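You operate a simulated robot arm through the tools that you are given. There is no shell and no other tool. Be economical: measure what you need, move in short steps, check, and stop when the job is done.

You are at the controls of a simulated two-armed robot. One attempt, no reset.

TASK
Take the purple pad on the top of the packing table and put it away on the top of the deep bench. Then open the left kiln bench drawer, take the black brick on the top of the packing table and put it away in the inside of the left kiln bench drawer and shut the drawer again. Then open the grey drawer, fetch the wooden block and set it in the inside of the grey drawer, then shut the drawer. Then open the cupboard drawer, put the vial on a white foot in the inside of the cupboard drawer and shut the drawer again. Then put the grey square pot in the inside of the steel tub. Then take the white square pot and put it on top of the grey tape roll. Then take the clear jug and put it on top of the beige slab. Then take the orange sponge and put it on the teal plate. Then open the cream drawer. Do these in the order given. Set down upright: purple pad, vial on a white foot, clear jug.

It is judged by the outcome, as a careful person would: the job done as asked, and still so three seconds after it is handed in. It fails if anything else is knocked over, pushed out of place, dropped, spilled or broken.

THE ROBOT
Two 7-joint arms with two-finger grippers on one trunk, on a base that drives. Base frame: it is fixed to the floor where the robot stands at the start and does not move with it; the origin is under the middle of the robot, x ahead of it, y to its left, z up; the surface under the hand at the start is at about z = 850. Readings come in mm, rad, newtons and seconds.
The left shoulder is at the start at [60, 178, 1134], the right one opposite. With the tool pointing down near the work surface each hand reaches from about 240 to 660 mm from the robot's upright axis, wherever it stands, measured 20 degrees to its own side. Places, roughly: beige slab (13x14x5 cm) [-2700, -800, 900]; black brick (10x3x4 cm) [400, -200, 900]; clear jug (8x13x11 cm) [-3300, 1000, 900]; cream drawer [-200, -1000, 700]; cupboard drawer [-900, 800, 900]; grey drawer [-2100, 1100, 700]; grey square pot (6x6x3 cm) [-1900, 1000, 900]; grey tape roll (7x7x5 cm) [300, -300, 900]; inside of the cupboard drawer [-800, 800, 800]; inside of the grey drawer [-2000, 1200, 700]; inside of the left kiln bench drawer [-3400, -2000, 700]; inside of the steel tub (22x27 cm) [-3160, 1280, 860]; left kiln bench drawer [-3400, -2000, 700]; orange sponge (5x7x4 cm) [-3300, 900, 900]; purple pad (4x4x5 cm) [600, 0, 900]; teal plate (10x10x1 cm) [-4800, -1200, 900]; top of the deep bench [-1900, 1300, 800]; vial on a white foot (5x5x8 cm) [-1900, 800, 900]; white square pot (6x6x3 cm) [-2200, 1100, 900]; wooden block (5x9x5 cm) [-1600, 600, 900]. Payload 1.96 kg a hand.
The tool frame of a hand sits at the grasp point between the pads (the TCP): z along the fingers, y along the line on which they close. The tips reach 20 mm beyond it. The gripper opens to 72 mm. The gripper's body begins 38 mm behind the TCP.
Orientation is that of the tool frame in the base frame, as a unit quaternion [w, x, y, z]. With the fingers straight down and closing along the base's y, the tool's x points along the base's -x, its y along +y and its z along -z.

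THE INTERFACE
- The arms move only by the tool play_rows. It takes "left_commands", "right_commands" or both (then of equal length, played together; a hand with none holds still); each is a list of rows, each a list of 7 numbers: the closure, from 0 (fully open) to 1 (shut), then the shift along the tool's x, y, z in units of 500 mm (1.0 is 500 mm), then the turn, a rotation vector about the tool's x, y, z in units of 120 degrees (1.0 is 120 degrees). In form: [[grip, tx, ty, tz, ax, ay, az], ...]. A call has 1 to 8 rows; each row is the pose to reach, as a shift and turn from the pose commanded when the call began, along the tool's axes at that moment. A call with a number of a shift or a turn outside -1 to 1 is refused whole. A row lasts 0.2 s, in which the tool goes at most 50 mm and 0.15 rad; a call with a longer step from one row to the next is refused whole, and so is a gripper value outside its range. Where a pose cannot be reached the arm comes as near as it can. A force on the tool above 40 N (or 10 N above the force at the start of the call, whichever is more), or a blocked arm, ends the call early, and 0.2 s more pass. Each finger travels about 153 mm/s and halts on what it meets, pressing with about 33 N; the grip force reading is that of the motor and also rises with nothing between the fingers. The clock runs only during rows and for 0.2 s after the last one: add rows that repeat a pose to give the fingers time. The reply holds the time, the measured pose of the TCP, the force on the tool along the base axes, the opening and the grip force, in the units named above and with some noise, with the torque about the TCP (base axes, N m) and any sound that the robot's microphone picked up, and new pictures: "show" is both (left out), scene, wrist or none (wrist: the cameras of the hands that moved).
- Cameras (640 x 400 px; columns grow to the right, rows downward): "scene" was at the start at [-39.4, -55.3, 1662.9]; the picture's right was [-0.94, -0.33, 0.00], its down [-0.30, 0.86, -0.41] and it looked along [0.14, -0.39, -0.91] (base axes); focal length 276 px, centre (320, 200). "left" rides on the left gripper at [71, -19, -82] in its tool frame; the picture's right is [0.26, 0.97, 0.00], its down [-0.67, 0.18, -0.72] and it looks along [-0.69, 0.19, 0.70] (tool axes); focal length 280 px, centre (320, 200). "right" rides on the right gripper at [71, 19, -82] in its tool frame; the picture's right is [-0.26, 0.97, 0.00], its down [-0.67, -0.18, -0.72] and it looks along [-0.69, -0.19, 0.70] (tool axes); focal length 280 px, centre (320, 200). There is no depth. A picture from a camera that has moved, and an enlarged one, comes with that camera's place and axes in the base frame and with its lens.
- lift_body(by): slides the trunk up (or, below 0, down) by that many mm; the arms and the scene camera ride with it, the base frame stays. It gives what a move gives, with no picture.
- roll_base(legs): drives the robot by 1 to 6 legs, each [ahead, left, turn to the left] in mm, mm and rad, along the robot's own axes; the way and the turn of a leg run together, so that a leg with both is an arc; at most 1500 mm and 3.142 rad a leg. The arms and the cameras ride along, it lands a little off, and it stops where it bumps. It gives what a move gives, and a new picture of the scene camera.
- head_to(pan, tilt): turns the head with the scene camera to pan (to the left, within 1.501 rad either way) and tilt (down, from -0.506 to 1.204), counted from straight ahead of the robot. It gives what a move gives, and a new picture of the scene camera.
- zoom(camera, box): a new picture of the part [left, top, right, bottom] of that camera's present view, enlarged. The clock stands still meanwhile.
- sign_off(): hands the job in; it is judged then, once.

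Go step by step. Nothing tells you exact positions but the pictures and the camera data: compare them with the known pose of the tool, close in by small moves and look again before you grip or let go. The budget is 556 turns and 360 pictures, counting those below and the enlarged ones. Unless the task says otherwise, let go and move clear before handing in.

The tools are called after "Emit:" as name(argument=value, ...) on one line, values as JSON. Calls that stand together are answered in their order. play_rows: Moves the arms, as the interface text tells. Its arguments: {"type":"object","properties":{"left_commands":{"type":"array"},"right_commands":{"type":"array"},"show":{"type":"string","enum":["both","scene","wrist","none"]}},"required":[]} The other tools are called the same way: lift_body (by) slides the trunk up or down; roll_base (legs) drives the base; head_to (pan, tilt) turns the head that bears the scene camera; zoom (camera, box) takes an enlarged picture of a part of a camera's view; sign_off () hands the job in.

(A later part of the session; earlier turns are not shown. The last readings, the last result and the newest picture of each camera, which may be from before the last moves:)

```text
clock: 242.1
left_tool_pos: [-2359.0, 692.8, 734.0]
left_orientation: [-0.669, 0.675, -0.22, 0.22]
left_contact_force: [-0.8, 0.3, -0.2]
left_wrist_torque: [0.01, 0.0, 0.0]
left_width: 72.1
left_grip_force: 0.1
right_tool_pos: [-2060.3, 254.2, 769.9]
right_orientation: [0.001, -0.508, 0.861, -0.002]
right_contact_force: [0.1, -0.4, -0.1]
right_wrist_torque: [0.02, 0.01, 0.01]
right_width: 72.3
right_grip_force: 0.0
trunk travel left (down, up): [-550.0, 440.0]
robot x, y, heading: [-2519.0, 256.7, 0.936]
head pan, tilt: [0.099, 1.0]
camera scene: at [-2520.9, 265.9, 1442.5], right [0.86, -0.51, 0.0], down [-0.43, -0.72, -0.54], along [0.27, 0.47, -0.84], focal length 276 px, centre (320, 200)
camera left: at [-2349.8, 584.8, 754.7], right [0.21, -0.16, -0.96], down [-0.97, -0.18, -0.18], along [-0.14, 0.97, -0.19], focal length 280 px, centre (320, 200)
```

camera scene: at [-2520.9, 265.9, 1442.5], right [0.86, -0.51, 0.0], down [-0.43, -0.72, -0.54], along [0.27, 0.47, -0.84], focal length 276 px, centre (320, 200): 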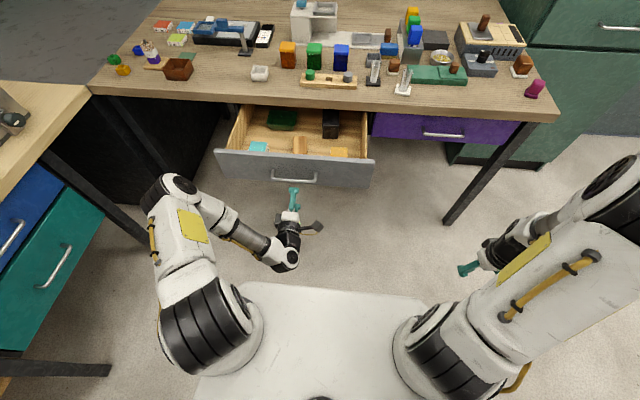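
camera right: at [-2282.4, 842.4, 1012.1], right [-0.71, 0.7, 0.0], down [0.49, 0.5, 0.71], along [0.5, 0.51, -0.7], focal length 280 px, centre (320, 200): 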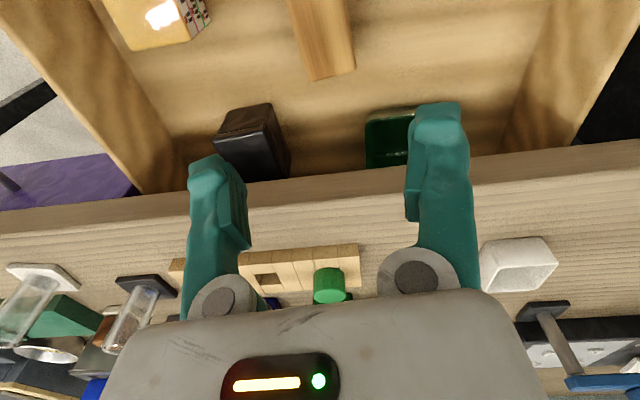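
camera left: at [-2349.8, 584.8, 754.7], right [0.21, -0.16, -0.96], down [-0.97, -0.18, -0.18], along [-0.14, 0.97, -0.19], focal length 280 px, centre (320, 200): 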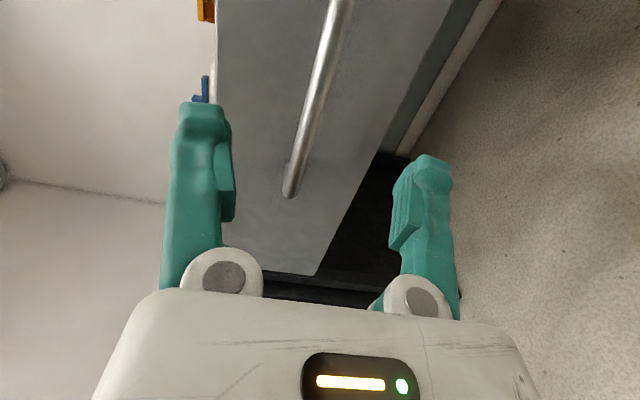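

Aligned. I narrow the fingers so both tips bear on the drawer front, approach, and push with the base.

Emit:
play_rows(left_commands=[[0.5, 0, 0, 0.05, 0, 0, 0], [0.5, 0, 0, 0.1, 0, 0, 0], [0.5, 0, 0, 0.15, 0, 0, 0], [0.5, 0, 0, 0.2, 0, 0, 0], [0.5, 0, 0, 0.2, 0, 0, 0]], show="wrist")

Emit:
roll_base(legs=[[220, 0, 0]])

```text
clock: 243.3
left_tool_pos: [-2299.4, 774.2, 732.8]
left_orientation: [-0.669, 0.675, -0.22, 0.22]
left_contact_force: [0.2, 0.2, 0.4]
left_wrist_torque: [0.01, -0.03, 0.01]
left_width: 36.1
left_grip_force: 0.0
right_tool_pos: [-2057.7, 253.8, 769.4]
right_orientation: [0.0, -0.509, 0.861, -0.002]
right_contact_force: [0.3, -0.9, -0.4]
right_wrist_torque: [0.04, -0.05, 0.0]
right_width: 72.0
right_grip_force: 0.0
trunk travel left (down, up): [-550.0, 440.0]
robot x, y, heading: [-2518.9, 255.7, 0.938]
head pan, tilt: [0.099, 1.0]
camera left: at [-2291.5, 666.1, 753.4], right [0.21, -0.16, -0.96], down [-0.97, -0.18, -0.18], along [-0.14, 0.97, -0.19], focal length 280 px, centre (320, 200)
```

left: 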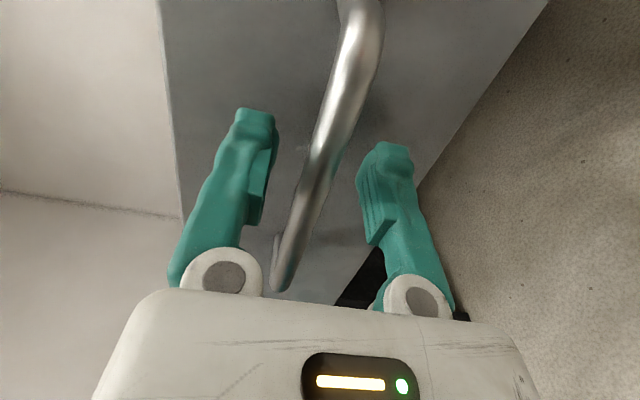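

```text
clock: 245.0
left_tool_pos: [-2170.3, 956.2, 731.9]
left_orientation: [-0.669, 0.675, -0.219, 0.219]
left_contact_force: [0.4, 0.7, 0.3]
left_wrist_torque: [0.01, 0.01, -0.03]
left_width: 36.0
left_grip_force: 0.0
right_tool_pos: [-1925.9, 437.1, 770.1]
right_orientation: [0.0, -0.509, 0.86, -0.001]
right_contact_force: [0.0, 0.2, -0.1]
right_wrist_torque: [0.0, 0.0, 0.01]
right_width: 71.9
right_grip_force: 0.1
trunk travel left (down, up): [-550.0, 440.0]
robot x, y, heading: [-2391.1, 435.0, 0.944]
head pan, tilt: [0.099, 1.0]
camera scene: at [-2387.8, 448.0, 1442.5], right [0.86, -0.51, 0.0], down [-0.43, -0.73, -0.54], along [0.27, 0.47, -0.84], focal length 276 px, centre (320, 200)
```

scene: 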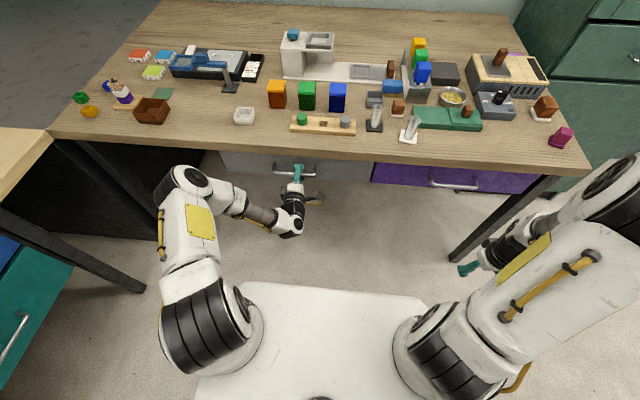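

Nearly shut; I push the last bit with the arm.

Emit:
play_rows(left_commands=[[0.5, 0, 0, 0.015, 0, 0, 0], [0.5, 0, 0, 0.03, 0, 0, 0], [0.5, 0, 0, 0.045, 0, 0, 0], [0.5, 0, 0, 0.06, 0, 0, 0], [0.5, 0, 0, 0.07, 0, 0, 0], [0.5, 0, 0, 0.08, 0, 0, 0]], show="both")

```text
clock: 246.0
left_tool_pos: [-2157.5, 973.2, 731.3]
left_orientation: [-0.667, 0.677, -0.221, 0.219]
left_contact_force: [-21.3, -23.4, 3.5]
left_wrist_torque: [0.78, -0.53, 0.08]
left_width: 39.8
left_grip_force: 2.5
right_tool_pos: [-1928.7, 434.9, 770.9]
right_orientation: [0.001, -0.511, 0.86, 0.0]
right_contact_force: [-0.3, 0.5, 0.4]
right_wrist_torque: [-0.02, 0.02, 0.0]
right_width: 71.9
right_grip_force: 0.1
trunk travel left (down, up): [-550.0, 440.0]
robot x, y, heading: [-2389.0, 431.7, 0.947]
head pan, tilt: [0.099, 1.0]
stopped in row 4 (left hand): the force on the tool passed its limit at 51 N (the readings are from after the stop); the commanded pose is now the measured one
camera scene: at [-2392.0, 443.1, 1442.7], right [0.86, -0.5, 0.0], down [-0.42, -0.73, -0.54], along [0.27, 0.47, -0.84], focal length 276 px, centre (320, 200)
camera left: at [-2148.5, 864.5, 752.2], right [0.2, -0.17, -0.96], down [-0.97, -0.18, -0.17], along [-0.15, 0.97, -0.2], focal length 280 px, centre (320, 200)
```

scene: 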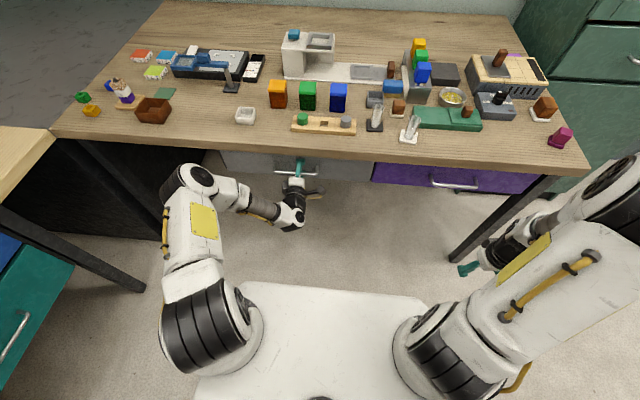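
left: 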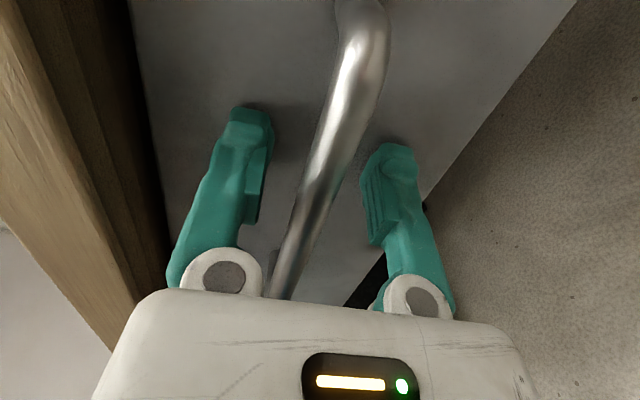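

Shut. Next the cupboard drawer: back off, raise the trunk, and roll right to the cupboard.

Emit:
roll_base(legs=[[-150, 0, 0]])

Emit:
lift_body(by=130)

Emit:
roll_base(legs=[[0, -1160, -0.01]])

Emit:
head_to(pan=0.05, tilt=0.6)

```text
clock: 247.4
left_tool_pos: [-2245.5, 850.8, 730.2]
left_orientation: [-0.667, 0.677, -0.222, 0.219]
left_contact_force: [-0.2, 0.1, -0.2]
left_wrist_torque: [-0.02, 0.01, 0.0]
left_width: 35.8
left_grip_force: 0.0
right_tool_pos: [-2019.2, 310.6, 769.4]
right_orientation: [0.0, -0.51, 0.86, 0.0]
right_contact_force: [0.1, -0.4, -0.7]
right_wrist_torque: [0.07, -0.01, 0.02]
right_width: 72.1
right_grip_force: 0.0
trunk travel left (down, up): [-550.0, 440.0]
robot x, y, heading: [-2480.3, 310.6, 0.935]
head pan, tilt: [0.099, 1.0]
camera scene: at [-2480.5, 320.9, 1442.6], right [0.86, -0.51, 0.0], down [-0.43, -0.72, -0.54], along [0.27, 0.47, -0.84], focal length 276 px, centre (320, 200)
```

scene: 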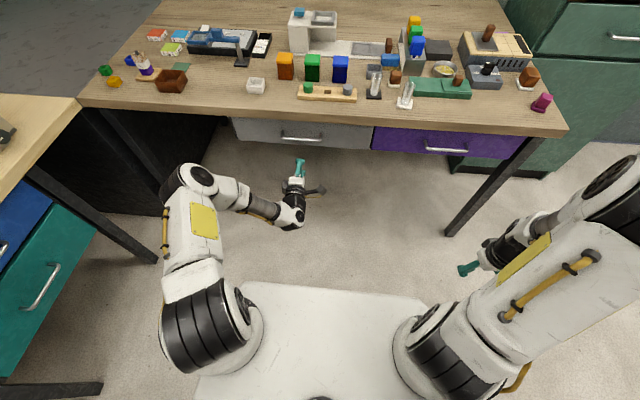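

```text
clock: 249.0
left_tool_pos: [-2243.8, 851.7, 860.2]
left_orientation: [-0.668, 0.676, -0.221, 0.219]
left_contact_force: [0.6, 0.8, 0.6]
left_wrist_torque: [-0.01, 0.04, -0.02]
left_width: 36.1
left_grip_force: 0.0
right_tool_pos: [-2017.8, 311.4, 901.0]
right_orientation: [0.0, -0.509, 0.861, -0.001]
right_contact_force: [0.0, 0.2, -0.4]
right_wrist_torque: [0.02, 0.02, 0.02]
right_width: 71.9
right_grip_force: 0.1
trunk travel left (down, up): [-680.0, 310.0]
robot x, y, heading: [-2482.4, 307.4, 0.938]
head pan, tilt: [0.099, 1.0]
```

```text
clock: 254.9
left_tool_pos: [-1302.0, 180.3, 861.0]
left_orientation: [-0.67, 0.68, -0.211, 0.208]
left_contact_force: [0.1, -0.6, -0.2]
left_wrist_torque: [0.01, 0.04, -0.01]
left_width: 36.2
left_grip_force: 0.1
right_tool_pos: [-1060.6, -352.6, 899.9]
right_orientation: [0.0, -0.522, 0.853, -0.001]
right_contact_force: [0.2, 0.0, -0.5]
right_wrist_torque: [-0.01, -0.01, 0.01]
right_width: 71.9
right_grip_force: 0.1
trunk travel left (down, up): [-680.0, 310.0]
robot x, y, heading: [-1519.9, -366.7, 0.973]
head pan, tilt: [0.099, 1.0]
camera scene: at [-1521.7, -355.7, 1572.5], right [0.88, -0.48, 0.0], down [-0.4, -0.74, -0.54], along [0.26, 0.47, -0.84], focal length 276 px, centre (320, 200)
```

scene: 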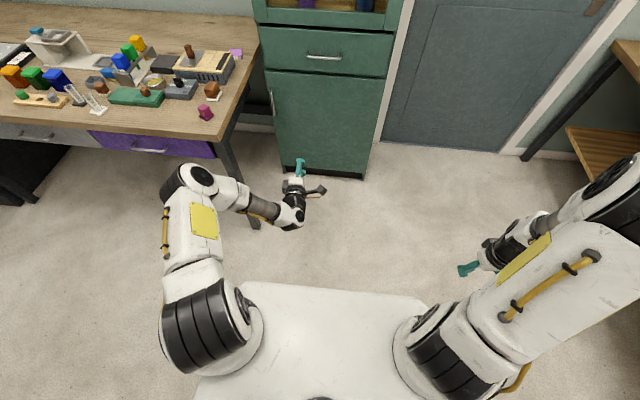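

```text
clock: 255.8
left_tool_pos: [-1303.0, 181.0, 860.0]
left_orientation: [-0.67, 0.68, -0.211, 0.209]
left_contact_force: [0.7, -0.2, 0.0]
left_wrist_torque: [-0.02, 0.01, 0.04]
left_width: 36.3
left_grip_force: 0.1
right_tool_pos: [-1059.8, -352.8, 900.2]
right_orientation: [-0.001, -0.523, 0.852, -0.002]
right_contact_force: [-0.3, 0.2, -0.9]
right_wrist_torque: [-0.02, 0.02, 0.0]
right_width: 71.9
right_grip_force: 0.1
trunk travel left (down, up): [-680.0, 310.0]
robot x, y, heading: [-1526.1, -368.2, 0.971]
head pan, tilt: [0.051, 0.6]
camera scene: at [-1509.2, -341.3, 1604.5], right [0.85, -0.52, 0.0], down [-0.3, -0.48, -0.82], along [0.43, 0.7, -0.57], focal length 276 px, centre (320, 200)
```

scene: 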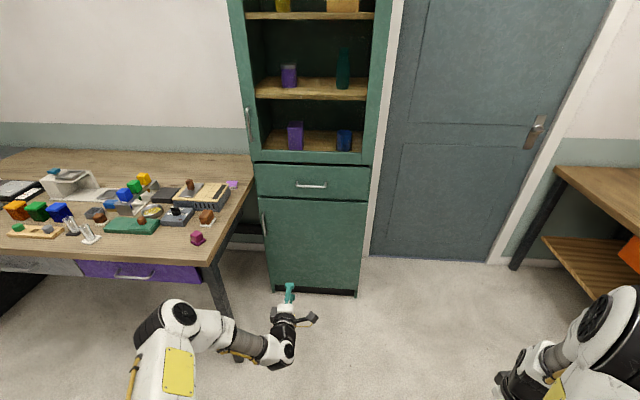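

The cupboard drawer's handle is near u=1150, v=-70, z≈930. Square up, raise and approach.

Emit:
lift_body(by=70)

Emit:
roll_base(legs=[[0, 0, -0.037], [390, 0, 0]])

Emit:
play_rows(left_commands=[[0, 0, 0, 0, 0, 0, 0], [0, 0, 0, 0, 0, 0, 0]], show="wrist")

```text
clock: 256.9
left_tool_pos: [-1302.7, 180.7, 929.2]
left_orientation: [-0.67, 0.68, -0.211, 0.209]
left_contact_force: [0.2, 0.3, 0.6]
left_wrist_torque: [0.0, -0.03, 0.04]
left_width: 36.2
left_grip_force: 0.1
right_tool_pos: [-1060.1, -352.5, 970.1]
right_orientation: [0.0, -0.522, 0.853, -0.001]
right_contact_force: [0.0, 0.5, -0.1]
right_wrist_torque: [0.0, 0.01, -0.02]
right_width: 72.2
right_grip_force: 0.1
trunk travel left (down, up): [-750.0, 240.0]
robot x, y, heading: [-1521.8, -368.8, 0.966]
head pan, tilt: [0.051, 0.6]
```

```text
clock: 259.7
left_tool_pos: [-1046.3, 481.9, 930.9]
left_orientation: [-0.666, 0.676, -0.225, 0.222]
left_contact_force: [-0.5, -0.2, -1.0]
left_wrist_torque: [0.0, 0.0, 0.01]
left_width: 35.8
left_grip_force: 0.1
right_tool_pos: [-827.8, -60.1, 970.5]
right_orientation: [0.0, -0.504, 0.863, -0.001]
right_contact_force: [0.0, -0.7, 0.2]
right_wrist_torque: [-0.01, -0.02, 0.02]
right_width: 71.9
right_grip_force: 0.2
trunk travel left (down, up): [-750.0, 240.0]
robot x, y, heading: [-1287.4, -58.6, 0.931]
head pan, tilt: [0.051, 0.6]
camera scene: at [-1275.2, -29.2, 1674.6], right [0.83, -0.56, 0.0], down [-0.32, -0.47, -0.82], along [0.46, 0.68, -0.57], focal length 276 px, centre (320, 200)
```

scene: 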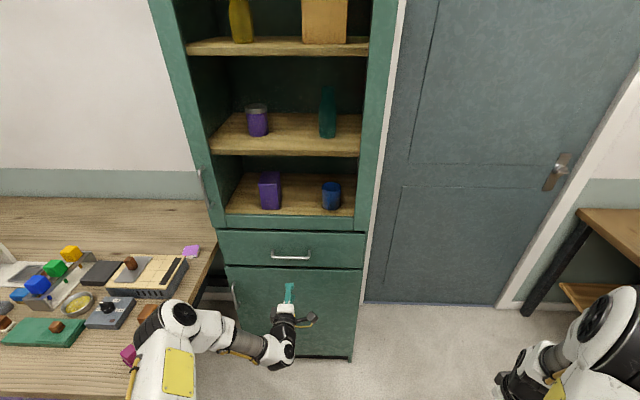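

```text
clock: 260.3
left_tool_pos: [-1047.4, 483.2, 930.4]
left_orientation: [-0.666, 0.676, -0.225, 0.223]
left_contact_force: [0.2, 0.4, 0.4]
left_wrist_torque: [0.02, 0.01, 0.01]
left_width: 72.3
left_grip_force: 0.1
right_tool_pos: [-827.1, -59.3, 970.6]
right_orientation: [0.0, -0.505, 0.863, -0.001]
right_contact_force: [0.3, 0.0, 0.8]
right_wrist_torque: [-0.01, 0.02, 0.02]
right_width: 71.5
right_grip_force: 0.0
trunk travel left (down, up): [-750.0, 240.0]
robot x, y, heading: [-1290.1, -59.2, 0.925]
head pan, tilt: [0.051, 0.6]
camera left: at [-1039.7, 375.1, 951.4], right [0.2, -0.17, -0.96], down [-0.97, -0.17, -0.17], along [-0.13, 0.97, -0.2], focal length 280 px, centre (320, 200)
```

left: 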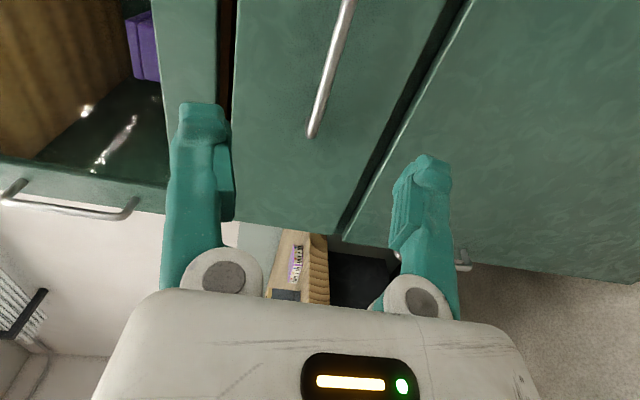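

The handle is lined up for the left hand. The left elbow is near the bench end, so I check its clearance to the purple pad.

Emit:
zoom(camera="scene", box=[80, 260, 320, 400])

```text
2.67 times, centred on (200, 330) of scene
camera zoom: at [-1274.9, -28.8, 1674.5], right [0.83, -0.56, 0.0], down [-0.32, -0.47, -0.82], along [0.46, 0.68, -0.57], focal length 735 px, centre (640, -147)
```

zoom: 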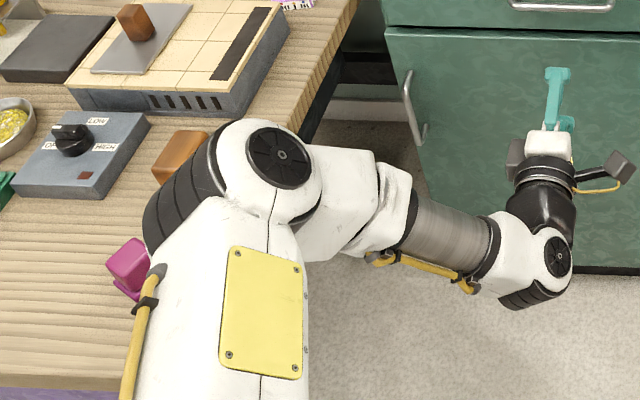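

The elbow is high and clear of the bench. The bar is at z≈915; I go 15 mm down and approach.

Emit:
play_rows(left_commands=[[0, 0, 0.015, 0.06, 0, 0, 0], [0, 0, 0.03, 0.12, 0, 0, 0], [0, 0, 0.03, 0.18, 0, 0, 0], [0, 0, 0.03, 0.22, 0, 0, 0], [0, 0, 0.03, 0.22, 0, 0, 0]], show="wrist")

```text
clock: 261.5
left_tool_pos: [-982.1, 570.6, 913.9]
left_orientation: [-0.665, 0.677, -0.225, 0.222]
left_contact_force: [1.1, 0.2, 0.3]
left_wrist_torque: [0.03, 0.03, 0.02]
left_width: 71.9
left_grip_force: 0.0
right_tool_pos: [-827.3, -60.3, 970.2]
right_orientation: [0.0, -0.505, 0.863, 0.0]
right_contact_force: [1.0, 0.6, 0.3]
right_wrist_torque: [0.01, -0.05, -0.01]
right_width: 72.2
right_grip_force: 0.1
trunk travel left (down, up): [-750.0, 240.0]
robot x, y, heading: [-1289.2, -59.3, 0.931]
head pan, tilt: [0.051, 0.6]
camera left: at [-974.7, 462.7, 934.5], right [0.2, -0.17, -0.96], down [-0.97, -0.17, -0.17], along [-0.13, 0.97, -0.2], focal length 280 px, centre (320, 200)
```

left: 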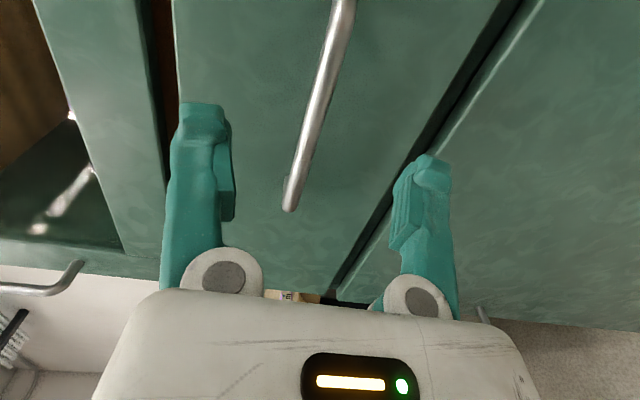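

Emit:
play_rows(left_commands=[[0, 0, 0, 0.05, 0, 0, 0], [0, 0, 0, 0.1, 0, 0, 0], [0, 0, 0, 0.135, 0, 0, 0], [0, 0, 0, 0.135, 0, 0, 0], [1, 0, 0, 0.135, 0, 0, 0], [1, 0, 0, 0.135, 0, 0, 0], [1, 0, 0, 0.135, 0, 0, 0]], show="wrist")

```text
clock: 263.1
left_tool_pos: [-941.9, 624.7, 912.5]
left_orientation: [-0.666, 0.676, -0.225, 0.223]
left_contact_force: [-0.8, 0.8, -1.2]
left_wrist_torque: [-0.01, 0.05, -0.01]
left_width: 6.1
left_grip_force: 32.2
right_tool_pos: [-826.7, -59.0, 970.1]
right_orientation: [0.0, -0.504, 0.864, -0.002]
right_contact_force: [-0.6, -0.6, -0.2]
right_wrist_torque: [0.01, 0.02, 0.02]
right_width: 72.2
right_grip_force: 0.0
trunk travel left (down, up): [-750.0, 240.0]
robot x, y, heading: [-1289.5, -56.9, 0.925]
head pan, tilt: [0.051, 0.6]
camera left: at [-934.8, 516.2, 933.8], right [0.2, -0.17, -0.96], down [-0.97, -0.17, -0.17], along [-0.13, 0.97, -0.2], focal length 280 px, centre (320, 200)
```

left: 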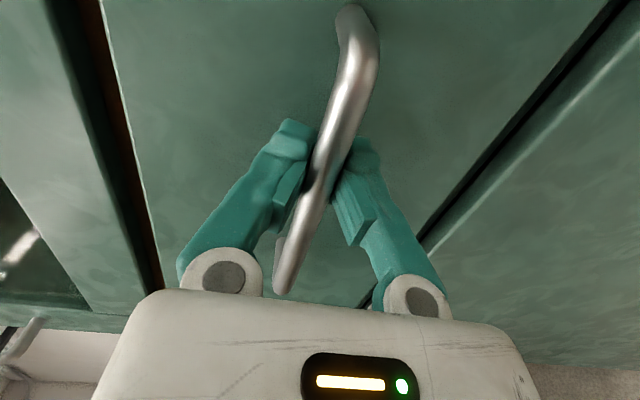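

Gripped. Pull open.

Emit:
play_rows(left_commands=[[1, 0, 0, -0.04, 0, 0, 0], [1, 0, 0, -0.1, 0, 0, 0], [1, 0, 0, -0.16, 0, 0, 0], [1, 0, 0, -0.22, 0, 0, 0], [1, 0, 0, -0.28, 0, 0, 0], [1, 0, 0, -0.34, 0, 0, 0], [1, 0, 0, -0.4, 0, 0, 0], [1, 0, 0, -0.45, 0, 0, 0]], show="scene")

```text
clock: 264.9
left_tool_pos: [-1073.5, 444.5, 912.5]
left_orientation: [-0.662, 0.678, -0.228, 0.223]
left_contact_force: [18.9, -13.9, -27.6]
left_wrist_torque: [-0.07, 0.01, 0.35]
left_width: 5.7
left_grip_force: 32.7
right_tool_pos: [-824.4, -59.5, 967.3]
right_orientation: [-0.002, -0.504, 0.864, 0.0]
right_contact_force: [0.9, 0.4, 0.0]
right_wrist_torque: [-0.03, 0.03, 0.0]
right_width: 71.9
right_grip_force: 0.1
trunk travel left (down, up): [-750.0, 240.0]
robot x, y, heading: [-1288.1, -56.7, 0.927]
head pan, tilt: [0.051, 0.6]
camera scene: at [-1269.9, -29.1, 1674.1], right [0.83, -0.56, 0.0], down [-0.32, -0.47, -0.82], along [0.46, 0.68, -0.57], focal length 276 px, centre (320, 200)
```

scene: 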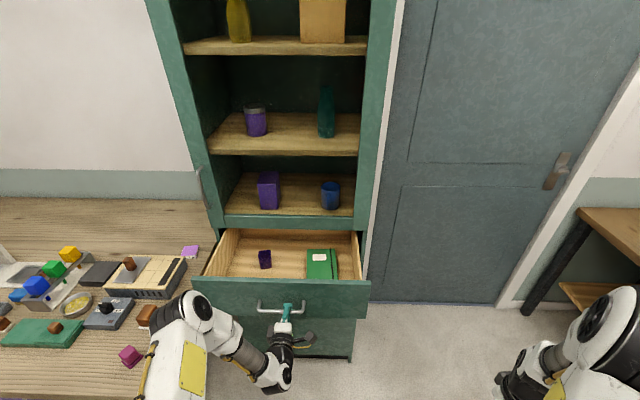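

Drawer open by ~225 mm. Release, back off and retract the left hand.

Emit:
play_rows(left_commands=[[0, 0, 0, 0, 0, 0, 0], [0, 0, 0, 0, 0, 0, 0], [0, 0, 0, -0.08, 0, 0, 0], [0, 0, 0, -0.16, 0, 0, 0], [0, 0, 0, -0.24, 0, 0, 0], [0, 0, 0, -0.32, 0, 0, 0], [0, 0, 0, -0.38, 0, 0, 0]], show="none")

Emit:
roll_base(legs=[[-300, 0, 0.008], [0, 1100, 0]])

Emit:
head_to(pan=-0.1, tilt=0.9)

```text
clock: 266.5
left_tool_pos: [-1189.1, 292.2, 920.8]
left_orientation: [-0.665, 0.676, -0.225, 0.223]
left_contact_force: [0.5, -0.3, -0.2]
left_wrist_torque: [0.02, 0.02, 0.01]
left_width: 72.0
left_grip_force: 0.1
right_tool_pos: [-827.8, -60.0, 970.6]
right_orientation: [0.001, -0.504, 0.864, -0.001]
right_contact_force: [0.7, 0.0, -0.4]
right_wrist_torque: [0.01, 0.0, -0.02]
right_width: 72.1
right_grip_force: 0.1
trunk travel left (down, up): [-750.0, 240.0]
robot x, y, heading: [-1291.5, -55.7, 0.928]
head pan, tilt: [0.051, 0.6]
```

```text
clock: 273.9
left_tool_pos: [-2289.6, 725.9, 920.0]
left_orientation: [-0.668, 0.678, -0.219, 0.216]
left_contact_force: [-0.2, -0.3, -0.2]
left_wrist_torque: [0.0, 0.0, 0.0]
left_width: 72.2
left_grip_force: 0.0
right_tool_pos: [-1923.2, 381.1, 970.5]
right_orientation: [0.0, -0.513, 0.859, -0.001]
right_contact_force: [0.0, 0.1, 0.9]
right_wrist_torque: [-0.01, 0.04, 0.0]
right_width: 72.3
right_grip_force: 0.1
trunk travel left (down, up): [-750.0, 240.0]
robot x, y, heading: [-2385.8, 375.7, 0.944]
head pan, tilt: [0.051, 0.6]
camera scene: at [-2371.4, 403.0, 1674.5], right [0.84, -0.54, 0.0], down [-0.31, -0.47, -0.83], along [0.45, 0.69, -0.56], focal length 276 px, centre (320, 200)
```

scene: 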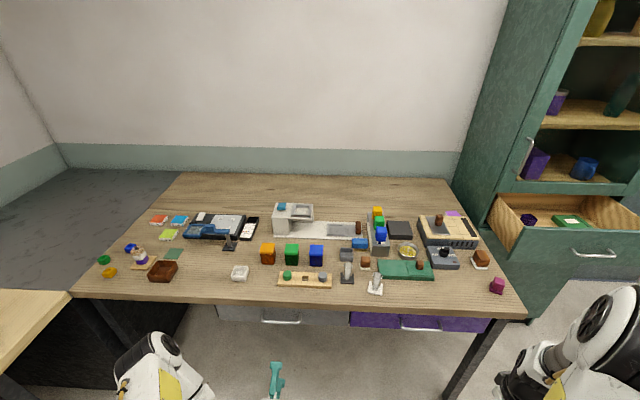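

```text
clock: 274.7
left_tool_pos: [-2290.0, 726.1, 919.5]
left_orientation: [-0.668, 0.677, -0.218, 0.217]
left_contact_force: [0.2, 0.1, -0.6]
left_wrist_torque: [0.0, 0.01, 0.01]
left_width: 71.9
left_grip_force: 0.0
right_tool_pos: [-1921.9, 381.7, 969.8]
right_orientation: [0.0, -0.513, 0.858, -0.001]
right_contact_force: [-0.3, 1.3, 0.5]
right_wrist_torque: [0.0, 0.0, -0.01]
right_width: 72.0
right_grip_force: 0.1
trunk travel left (down, up): [-750.0, 240.0]
robot x, y, heading: [-2384.6, 377.6, 0.949]
head pan, tilt: [-0.099, 0.901]
camera scene: at [-2369.2, 385.3, 1649.8], right [0.75, -0.66, 0.0], down [-0.52, -0.59, -0.62], along [0.41, 0.47, -0.78], focal length 276 px, centre (320, 200)
```

scene: 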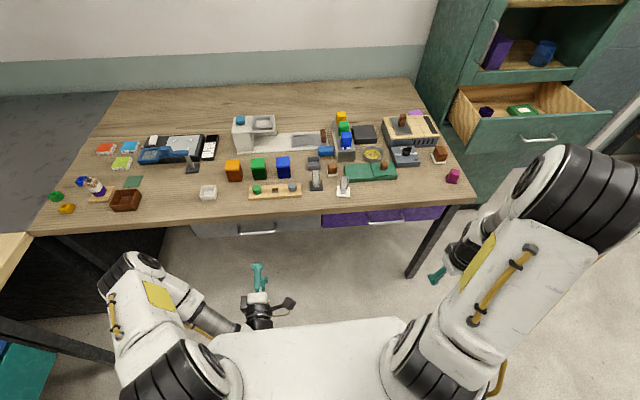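

Emit:
zoom(camera="scene", box=[290, 130, 410, 205])

```text
5.33 times, centred on (350, 168) of scene
camera zoom: at [-2369.2, 385.3, 1649.8], right [0.75, -0.66, 0.0], down [-0.52, -0.59, -0.62], along [0.41, 0.47, -0.78], focal length 1470 px, centre (160, 373)
```

zoom: 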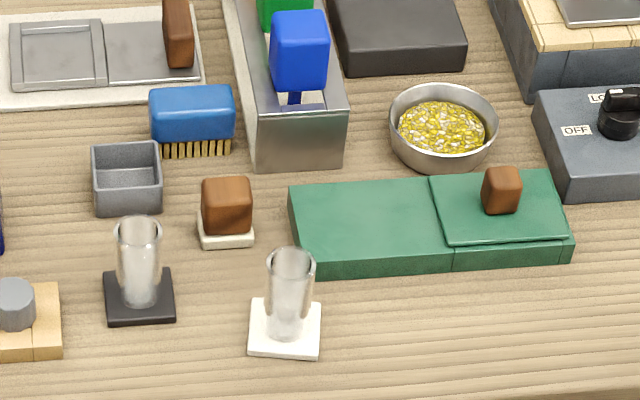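

The vial's foot centre is at [-1859, 829]. I move 150 mm ahead and bring the right hand over it.

Emit:
roll_base(legs=[[150, 0, -0.01]])

```text
clock: 276.1
left_tool_pos: [-2197.7, 851.0, 919.0]
left_orientation: [-0.667, 0.677, -0.22, 0.218]
left_contact_force: [0.3, 0.8, 0.8]
left_wrist_torque: [0.03, -0.03, 0.03]
left_width: 71.9
left_grip_force: 0.1
right_tool_pos: [-1832.4, 503.7, 970.8]
right_orientation: [0.0, -0.511, 0.86, -0.002]
right_contact_force: [0.0, 0.6, 0.2]
right_wrist_torque: [-0.01, 0.01, 0.0]
right_width: 72.1
right_grip_force: 0.2
trunk travel left (down, up): [-750.0, 240.0]
robot x, y, heading: [-2296.9, 503.2, 0.944]
head pan, tilt: [-0.099, 0.901]
camera scene: at [-2278.8, 510.3, 1649.8], right [0.75, -0.67, 0.0], down [-0.52, -0.58, -0.62], along [0.41, 0.46, -0.78], focal length 276 px, centre (320, 200)
```

scene: 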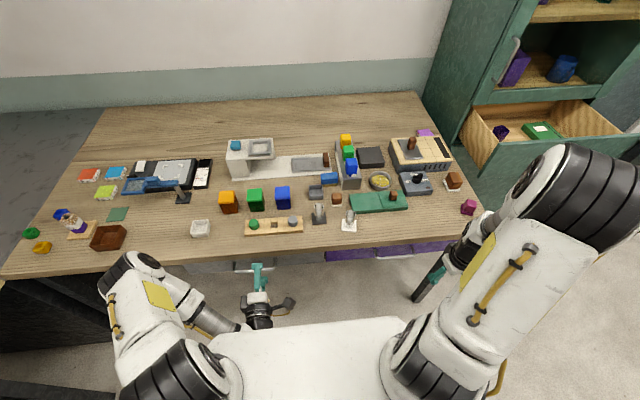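

Emit:
play_rows(right_commands=[[0, -0.078, 0.051, -0.03, 0, 0, 0.01], [0, -0.156, 0.102, -0.06, 0, 0, 0.02], [0, -0.234, 0.153, -0.09, 0, 0, 0.03], [0, -0.312, 0.204, -0.1, 0, 0, 0.04], [0, -0.39, 0.255, -0.1, 0, 0, 0.05], [0, -0.468, 0.306, -0.1, 0, 0, 0.06], [0, -0.546, 0.3576, -0.1, 0, 0, 0.065], [0, -0.546, 0.3576, -0.1, 0, 0, 0.065]], show="wrist")

```text
clock: 277.9
left_tool_pos: [-2197.8, 849.5, 919.9]
left_orientation: [-0.668, 0.677, -0.221, 0.217]
left_contact_force: [0.7, -0.1, 0.2]
left_wrist_torque: [0.0, 0.02, 0.01]
left_width: 72.1
left_grip_force: 0.1
right_tool_pos: [-1861.2, 826.3, 1021.1]
right_orientation: [0.001, -0.451, 0.892, 0.0]
right_contact_force: [-0.2, 0.2, -0.3]
right_wrist_torque: [0.01, -0.03, 0.02]
right_width: 71.8
right_grip_force: 0.1
trunk travel left (down, up): [-750.0, 240.0]
robot x, y, heading: [-2295.9, 501.7, 0.943]
head pan, tilt: [-0.099, 0.901]
camera right: at [-1917.8, 780.2, 1102.1], right [-0.62, 0.78, 0.0], down [0.55, 0.43, 0.72], along [0.56, 0.44, -0.7], focal length 280 px, centre (320, 200)
```

right: 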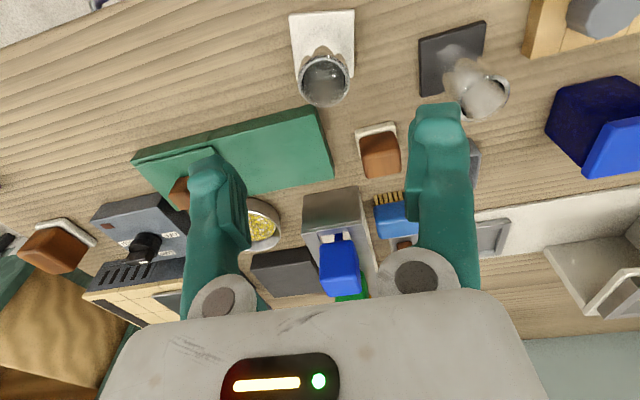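

Directly over the vial. Descend to z≈905 and grip the tube.

Emit:
play_rows(right_commands=[[0, 0, 0, 0.07, 0, 0, 0], [0, 0, 0, 0.14, 0, 0, 0], [0, 0, 0, 0.2, 0, 0, 0], [0, 0, 0, 0.234, 0, 0, 0], [0, 0, 0, 0.234, 0, 0, 0], [1, 0, 0, 0.234, 0, 0, 0], [1, 0, 0, 0.234, 0, 0, 0], [1, 0, 0, 0.234, 0, 0, 0]], show="wrist")

```text
clock: 279.7
left_tool_pos: [-2198.1, 850.4, 919.5]
left_orientation: [-0.668, 0.677, -0.22, 0.217]
left_contact_force: [0.3, 0.5, 0.3]
left_wrist_torque: [0.0, 0.0, 0.02]
left_width: 71.8
left_grip_force: 0.0
right_tool_pos: [-1861.3, 828.6, 902.1]
right_orientation: [0.0, -0.452, 0.892, -0.001]
right_contact_force: [0.0, 0.1, -0.1]
right_wrist_torque: [0.0, -0.02, 0.0]
right_width: 31.9
right_grip_force: 32.8
trunk travel left (down, up): [-750.0, 240.0]
robot x, y, heading: [-2293.4, 503.3, 0.938]
head pan, tilt: [-0.099, 0.901]
camera right: at [-1918.2, 782.9, 983.1], right [-0.62, 0.78, 0.0], down [0.55, 0.44, 0.71], along [0.56, 0.44, -0.7], focal length 280 px, centre (320, 200)
```

right: 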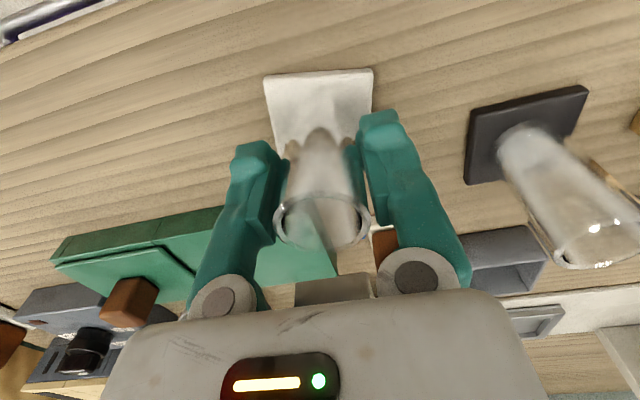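

Vial gripped. Lift it, and at the same time tuck the left hand aside.

Emit:
play_rows(right_commands=[[1, 0, 0, -0.03, 0, 0, 0], [1, 0, 0, -0.1, 0, 0, 0], [1, 0, 0, -0.18, 0, 0, 0], [1, 0, 0, -0.26, 0, 0, 0], [1, 0, 0, -0.3, 0, 0, 0], [1, 0, 0, -0.3, 0, 0, 0]], left_commands=[[0, -0.05, 0, -0.02, 0, 0, 0], [0, -0.1, 0, -0.04, 0, 0, 0], [0, -0.15, 0, -0.06, 0, 0, 0], [0, -0.2, 0, -0.08, 0, 0, 0], [0, -0.25, 0, -0.1, 0, 0, 0], [0, -0.3, 0, -0.1, 0, 0, 0]], show="wrist")

```text
clock: 281.1
left_tool_pos: [-2347.6, 900.7, 920.3]
left_orientation: [-0.667, 0.678, -0.22, 0.218]
left_contact_force: [0.0, 0.3, 0.0]
left_wrist_torque: [-0.04, 0.0, 0.0]
left_width: 71.7
left_grip_force: 0.1
right_tool_pos: [-1860.6, 829.1, 1051.9]
right_orientation: [-0.001, -0.451, 0.892, -0.001]
right_contact_force: [-0.3, -0.4, -1.3]
right_wrist_torque: [0.02, 0.0, -0.01]
right_width: 31.9
right_grip_force: 33.6
trunk travel left (down, up): [-750.0, 240.0]
robot x, y, heading: [-2290.1, 501.5, 0.938]
head pan, tilt: [-0.099, 0.901]
camera right: at [-1917.7, 783.3, 1132.4], right [-0.62, 0.78, 0.0], down [0.55, 0.44, 0.71], along [0.56, 0.44, -0.7], focal length 280 px, centre (320, 200)
camera left: at [-2339.5, 792.5, 941.7], right [0.2, -0.17, -0.96], down [-0.97, -0.18, -0.17], along [-0.15, 0.97, -0.2], focal length 280 px, centre (320, 200)
```

right: 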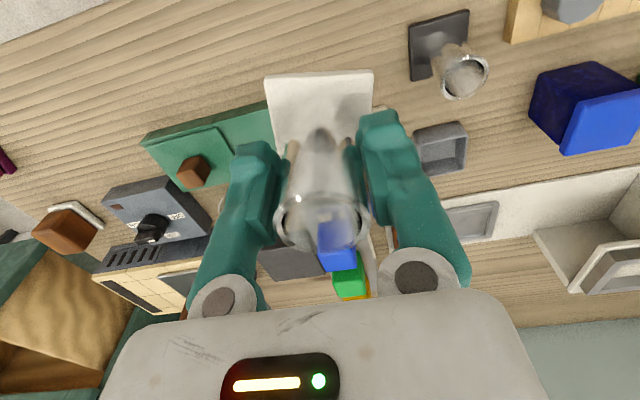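
left: 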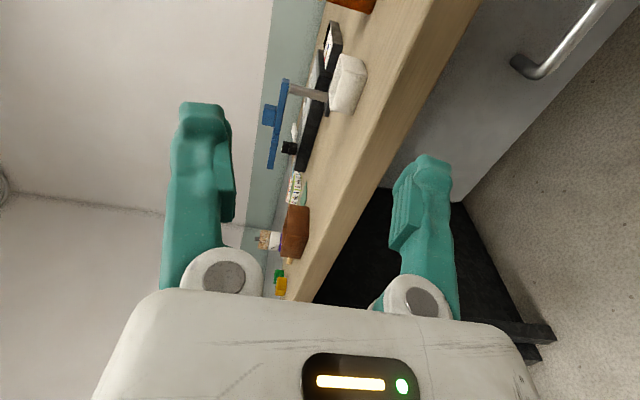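

Raise the trunk and drive to the cupboard.

Emit:
lift_body(by=100)

Emit:
roll_base(legs=[[-250, 0, 0], [0, -1071, -0.003], [400, 0, 0]])

Emit:
head_to(pan=0.0, tilt=0.8)

```text
clock: 282.4
left_tool_pos: [-2347.4, 901.3, 1019.5]
left_orientation: [-0.667, 0.678, -0.22, 0.218]
left_contact_force: [0.4, 0.2, 0.4]
left_wrist_torque: [0.0, 0.01, -0.02]
left_width: 71.9
left_grip_force: 0.0
right_tool_pos: [-1859.7, 830.3, 1150.5]
right_orientation: [-0.001, -0.45, 0.893, -0.001]
right_contact_force: [-0.3, 0.3, -0.3]
right_wrist_torque: [0.01, 0.0, 0.0]
right_width: 30.6
right_grip_force: 33.3
trunk travel left (down, up): [-850.0, 140.0]
robot x, y, heading: [-2294.0, 504.0, 0.946]
head pan, tilt: [-0.099, 0.901]
```

```text
clock: 291.4
left_tool_pos: [-1412.3, 398.0, 1020.5]
left_orientation: [-0.668, 0.678, -0.218, 0.216]
left_contact_force: [-0.3, -0.5, 0.3]
left_wrist_torque: [-0.02, 0.01, 0.02]
left_width: 72.1
left_grip_force: 0.0
right_tool_pos: [-925.5, 329.8, 1150.8]
right_orientation: [0.0, -0.453, 0.891, -0.001]
right_contact_force: [-0.6, -1.1, 0.2]
right_wrist_torque: [-0.02, 0.01, 0.01]
right_width: 30.0
right_grip_force: 32.8
trunk travel left (down, up): [-850.0, 140.0]
robot x, y, heading: [-1357.2, -3.1, 0.948]
head pan, tilt: [-0.099, 0.901]
camera scene: at [-1342.3, 7.9, 1749.8], right [0.75, -0.66, 0.0], down [-0.52, -0.59, -0.62], along [0.41, 0.47, -0.78], focal length 276 px, centre (320, 200)
```

scene: 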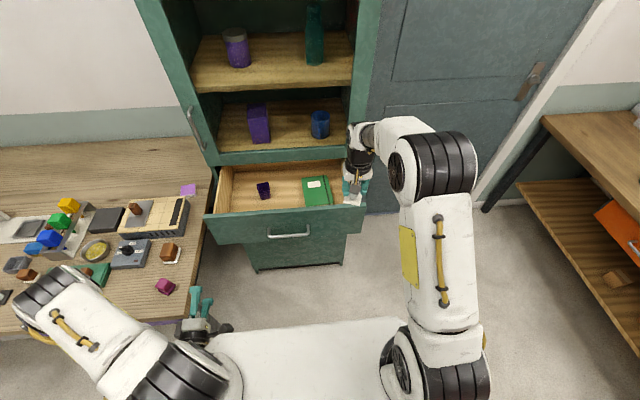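

```text
clock: 292.1
left_tool_pos: [-1413.1, 398.4, 1020.4]
left_orientation: [-0.668, 0.678, -0.219, 0.217]
left_contact_force: [0.5, -0.7, -0.2]
left_wrist_torque: [0.0, 0.02, 0.0]
left_width: 72.3
left_grip_force: 0.2
right_tool_pos: [-924.3, 331.3, 1150.8]
right_orientation: [-0.001, -0.453, 0.892, -0.002]
right_contact_force: [0.0, -0.3, -1.6]
right_wrist_torque: [-0.03, -0.03, 0.0]
right_width: 30.2
right_grip_force: 33.3
trunk travel left (down, up): [-850.0, 140.0]
robot x, y, heading: [-1358.7, 0.7, 0.949]
head pan, tilt: [0.0, 0.799]
camera scene: at [-1344.2, 18.1, 1757.6], right [0.81, -0.58, 0.0], down [-0.42, -0.58, -0.7], along [0.41, 0.57, -0.72], focal length 276 px, centre (320, 200)
```

scene: 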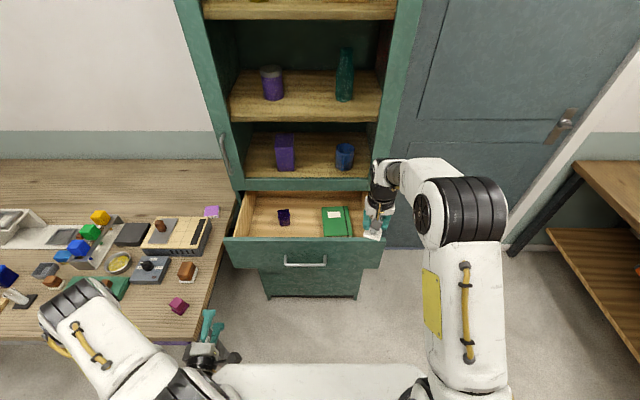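

The free part of the drawer lies at u≈1170, v≈-130. I roll ahead 170 mm and bring the right hand across over it.

Emit:
roll_base(legs=[[170, 0, -0.013]])

Emit:
play_rows(right_commands=[[1, 0.02, 0.04, 0, 0, 0, 0], [1, 0.04, 0.12, 0, 0, 0, 0], [1, 0.04, 0.2, 0, 0, 0, 0], [1, 0.04, 0.28, 0, 0, 0, 0], [1, 0.04, 0.36, 0, 0, 0, 0], [1, 0.04, 0.44, 0, 0, 0, 0], [1, 0.04, 0.46, 0, 0, 0, 0]], show="both")

```text
clock: 293.5
left_tool_pos: [-1309.7, 534.0, 1021.4]
left_orientation: [-0.667, 0.677, -0.222, 0.22]
left_contact_force: [-0.2, 0.3, 0.3]
left_wrist_torque: [-0.02, 0.0, 0.01]
left_width: 72.2
left_grip_force: 0.1
right_tool_pos: [-822.6, 460.5, 1151.5]
right_orientation: [0.001, -0.449, 0.893, -0.001]
right_contact_force: [0.0, -0.5, -0.4]
right_wrist_torque: [0.01, 0.0, 0.01]
right_width: 30.0
right_grip_force: 33.0
trunk travel left (down, up): [-850.0, 140.0]
robot x, y, heading: [-1258.4, 133.5, 0.937]
head pan, tilt: [0.0, 0.799]
camera scene: at [-1246.4, 152.3, 1757.7], right [0.81, -0.59, 0.0], down [-0.42, -0.58, -0.7], along [0.41, 0.56, -0.72], focal length 276 px, centre (320, 200)
```

scene: 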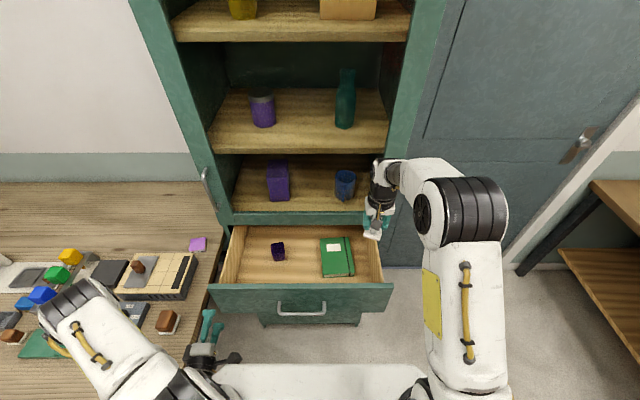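

```text
clock: 295.1
left_tool_pos: [-1310.2, 535.8, 1020.5]
left_orientation: [-0.667, 0.676, -0.222, 0.221]
left_contact_force: [-0.6, -0.1, 0.1]
left_wrist_torque: [0.01, 0.04, 0.0]
left_width: 72.0
left_grip_force: 0.1
right_tool_pos: [-964.2, 540.3, 1150.2]
right_orientation: [0.001, -0.449, 0.894, 0.0]
right_contact_force: [-0.1, -0.2, -0.5]
right_wrist_torque: [-0.01, -0.04, 0.0]
right_width: 30.5
right_grip_force: 33.2
right hand out of reach, approached as far as the arm can: row 5, 6, 7
trunk travel left (down, up): [-850.0, 140.0]
robot x, y, heading: [-1259.9, 133.8, 0.934]
head pan, tilt: [0.0, 0.799]
camera scene: at [-1245.9, 154.3, 1757.7], right [0.81, -0.59, 0.0], down [-0.42, -0.58, -0.7], along [0.41, 0.56, -0.72], focal length 276 px, centre (320, 200)
camera right: at [-1021.3, 494.3, 1231.7], right [-0.62, 0.79, 0.0], down [0.55, 0.43, 0.72], along [0.56, 0.44, -0.7], focal length 280 px, centre (320, 200)
```

scene: 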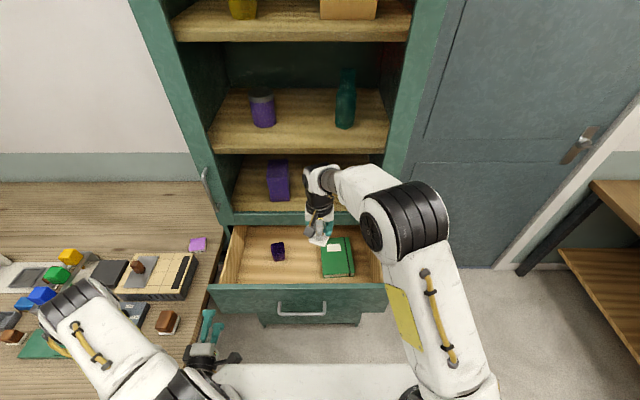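
right: 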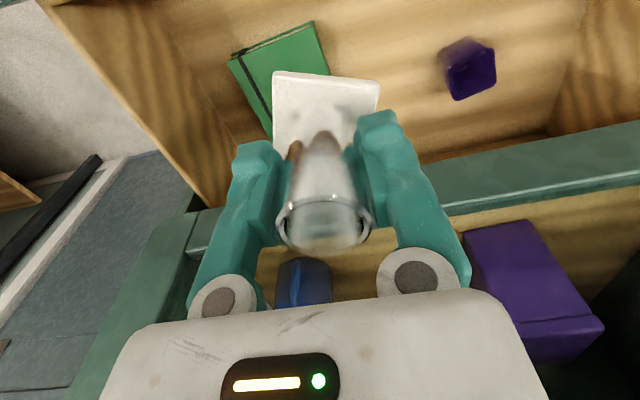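

Emit:
play_rows(right_commands=[[1, 0, 0, 0.07, 0, 0, 0], [1, 0, 0.04, 0.12, 0, 0, 0], [1, 0, 0.09, 0.14, 0, 0, 0], [1, 0.01, 0.14, 0.14, 0, 0, 0], [1, 0.01, 0.14, 0.14, 0, 0, 0]], show="wrist")

```text
clock: 296.3
left_tool_pos: [-1309.8, 535.5, 1021.3]
left_orientation: [-0.667, 0.677, -0.222, 0.219]
left_contact_force: [-0.1, -0.5, -0.5]
left_wrist_torque: [0.03, -0.01, -0.04]
left_width: 72.1
left_grip_force: 0.1
right_tool_pos: [-1019.4, 581.8, 1083.6]
right_orientation: [-0.001, -0.449, 0.893, -0.001]
right_contact_force: [-0.5, -0.6, 0.2]
right_wrist_torque: [0.01, 0.0, -0.02]
right_width: 30.3
right_grip_force: 33.2
trunk travel left (down, up): [-850.0, 140.0]
robot x, y, heading: [-1260.9, 136.2, 0.943]
head pan, tilt: [0.0, 0.799]
camera right: at [-1078.1, 536.1, 1165.3], right [-0.62, 0.79, 0.0], down [0.55, 0.43, 0.71], along [0.56, 0.44, -0.7], focal length 280 px, centre (320, 200)
```

right: 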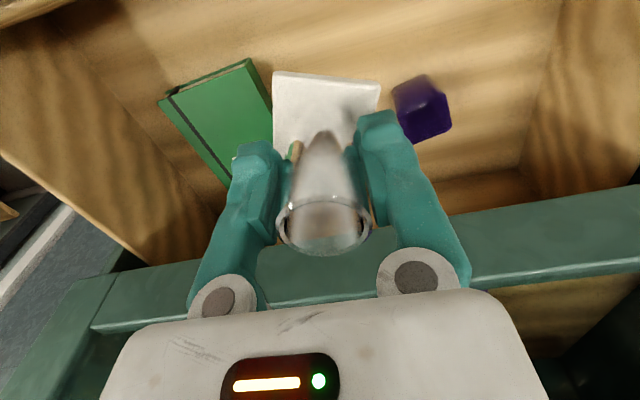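

Clear on both sides. I shift 20 mm deeper for camera clearance to the drawer front and descend.

Emit:
play_rows(right_commands=[[1, -0.04, 0, 0.02, 0, 0, 0], [1, -0.04, 0, 0.08, 0, 0, 0], [1, -0.04, 0, 0.14, 0, 0, 0], [1, -0.04, 0, 0.2, 0, 0, 0], [1, -0.04, 0, 0.25, 0, 0, 0], [1, -0.04, 0, 0.28, 0, 0, 0], [1, -0.04, 0, 0.28, 0, 0, 0]], show="both")

```text
clock: 297.9
left_tool_pos: [-1309.8, 536.1, 1021.5]
left_orientation: [-0.667, 0.677, -0.222, 0.219]
left_contact_force: [-0.6, 0.5, 0.3]
left_wrist_torque: [0.01, 0.0, 0.02]
left_width: 72.0
left_grip_force: 0.0
right_tool_pos: [-1011.2, 596.4, 946.2]
right_orientation: [0.001, -0.449, 0.894, -0.001]
right_contact_force: [-0.1, 0.2, 0.0]
right_wrist_torque: [0.0, 0.0, -0.02]
right_width: 30.2
right_grip_force: 33.5
trunk travel left (down, up): [-850.0, 140.0]
robot x, y, heading: [-1260.0, 135.9, 0.938]
head pan, tilt: [0.0, 0.799]
camera scene: at [-1245.2, 154.1, 1757.7], right [0.81, -0.59, 0.0], down [-0.42, -0.58, -0.7], along [0.41, 0.56, -0.72], focal length 276 px, centre (320, 200)
camera right: at [-1069.0, 550.3, 1027.4], right [-0.62, 0.79, 0.0], down [0.55, 0.43, 0.72], along [0.56, 0.44, -0.7], focal length 280 px, centre (320, 200)
```

scene: 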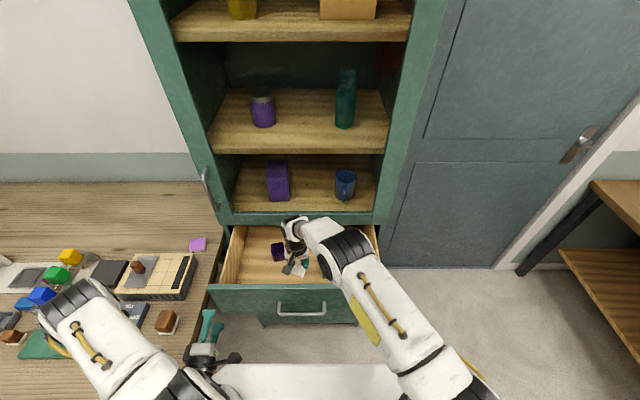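
right: 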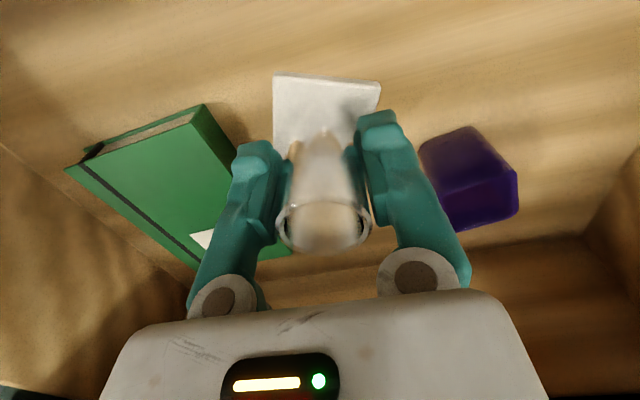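

Emit:
play_rows(right_commands=[[1, 0, 0, 0.02, 0, 0, 0], [1, 0, 0, 0.04, 0, 0, 0], [1, 0, 0, 0.05, 0, 0, 0], [1, 0, 0, 0.06, 0, 0, 0], [1, 0, 0, 0.07, 0, 0, 0], [1, 0, 0, 0.078, 0, 0, 0], [1, 0, 0, 0.084, 0, 0, 0], [1, 0, 0, 0.084, 0, 0, 0]], show="none")

```text
clock: 299.7
left_tool_pos: [-1310.0, 535.4, 1020.7]
left_orientation: [-0.666, 0.678, -0.221, 0.22]
left_contact_force: [-0.6, -0.3, 0.0]
left_wrist_torque: [0.05, -0.01, 0.02]
left_width: 72.0
left_grip_force: 0.1
right_tool_pos: [-1010.9, 597.1, 902.8]
right_orientation: [0.0, -0.449, 0.894, -0.001]
right_contact_force: [-0.2, -0.2, -0.3]
right_wrist_torque: [0.01, -0.02, -0.02]
right_width: 30.0
right_grip_force: 33.1
trunk travel left (down, up): [-850.0, 140.0]
robot x, y, heading: [-1254.0, 132.4, 0.942]
head pan, tilt: [0.0, 0.799]
```

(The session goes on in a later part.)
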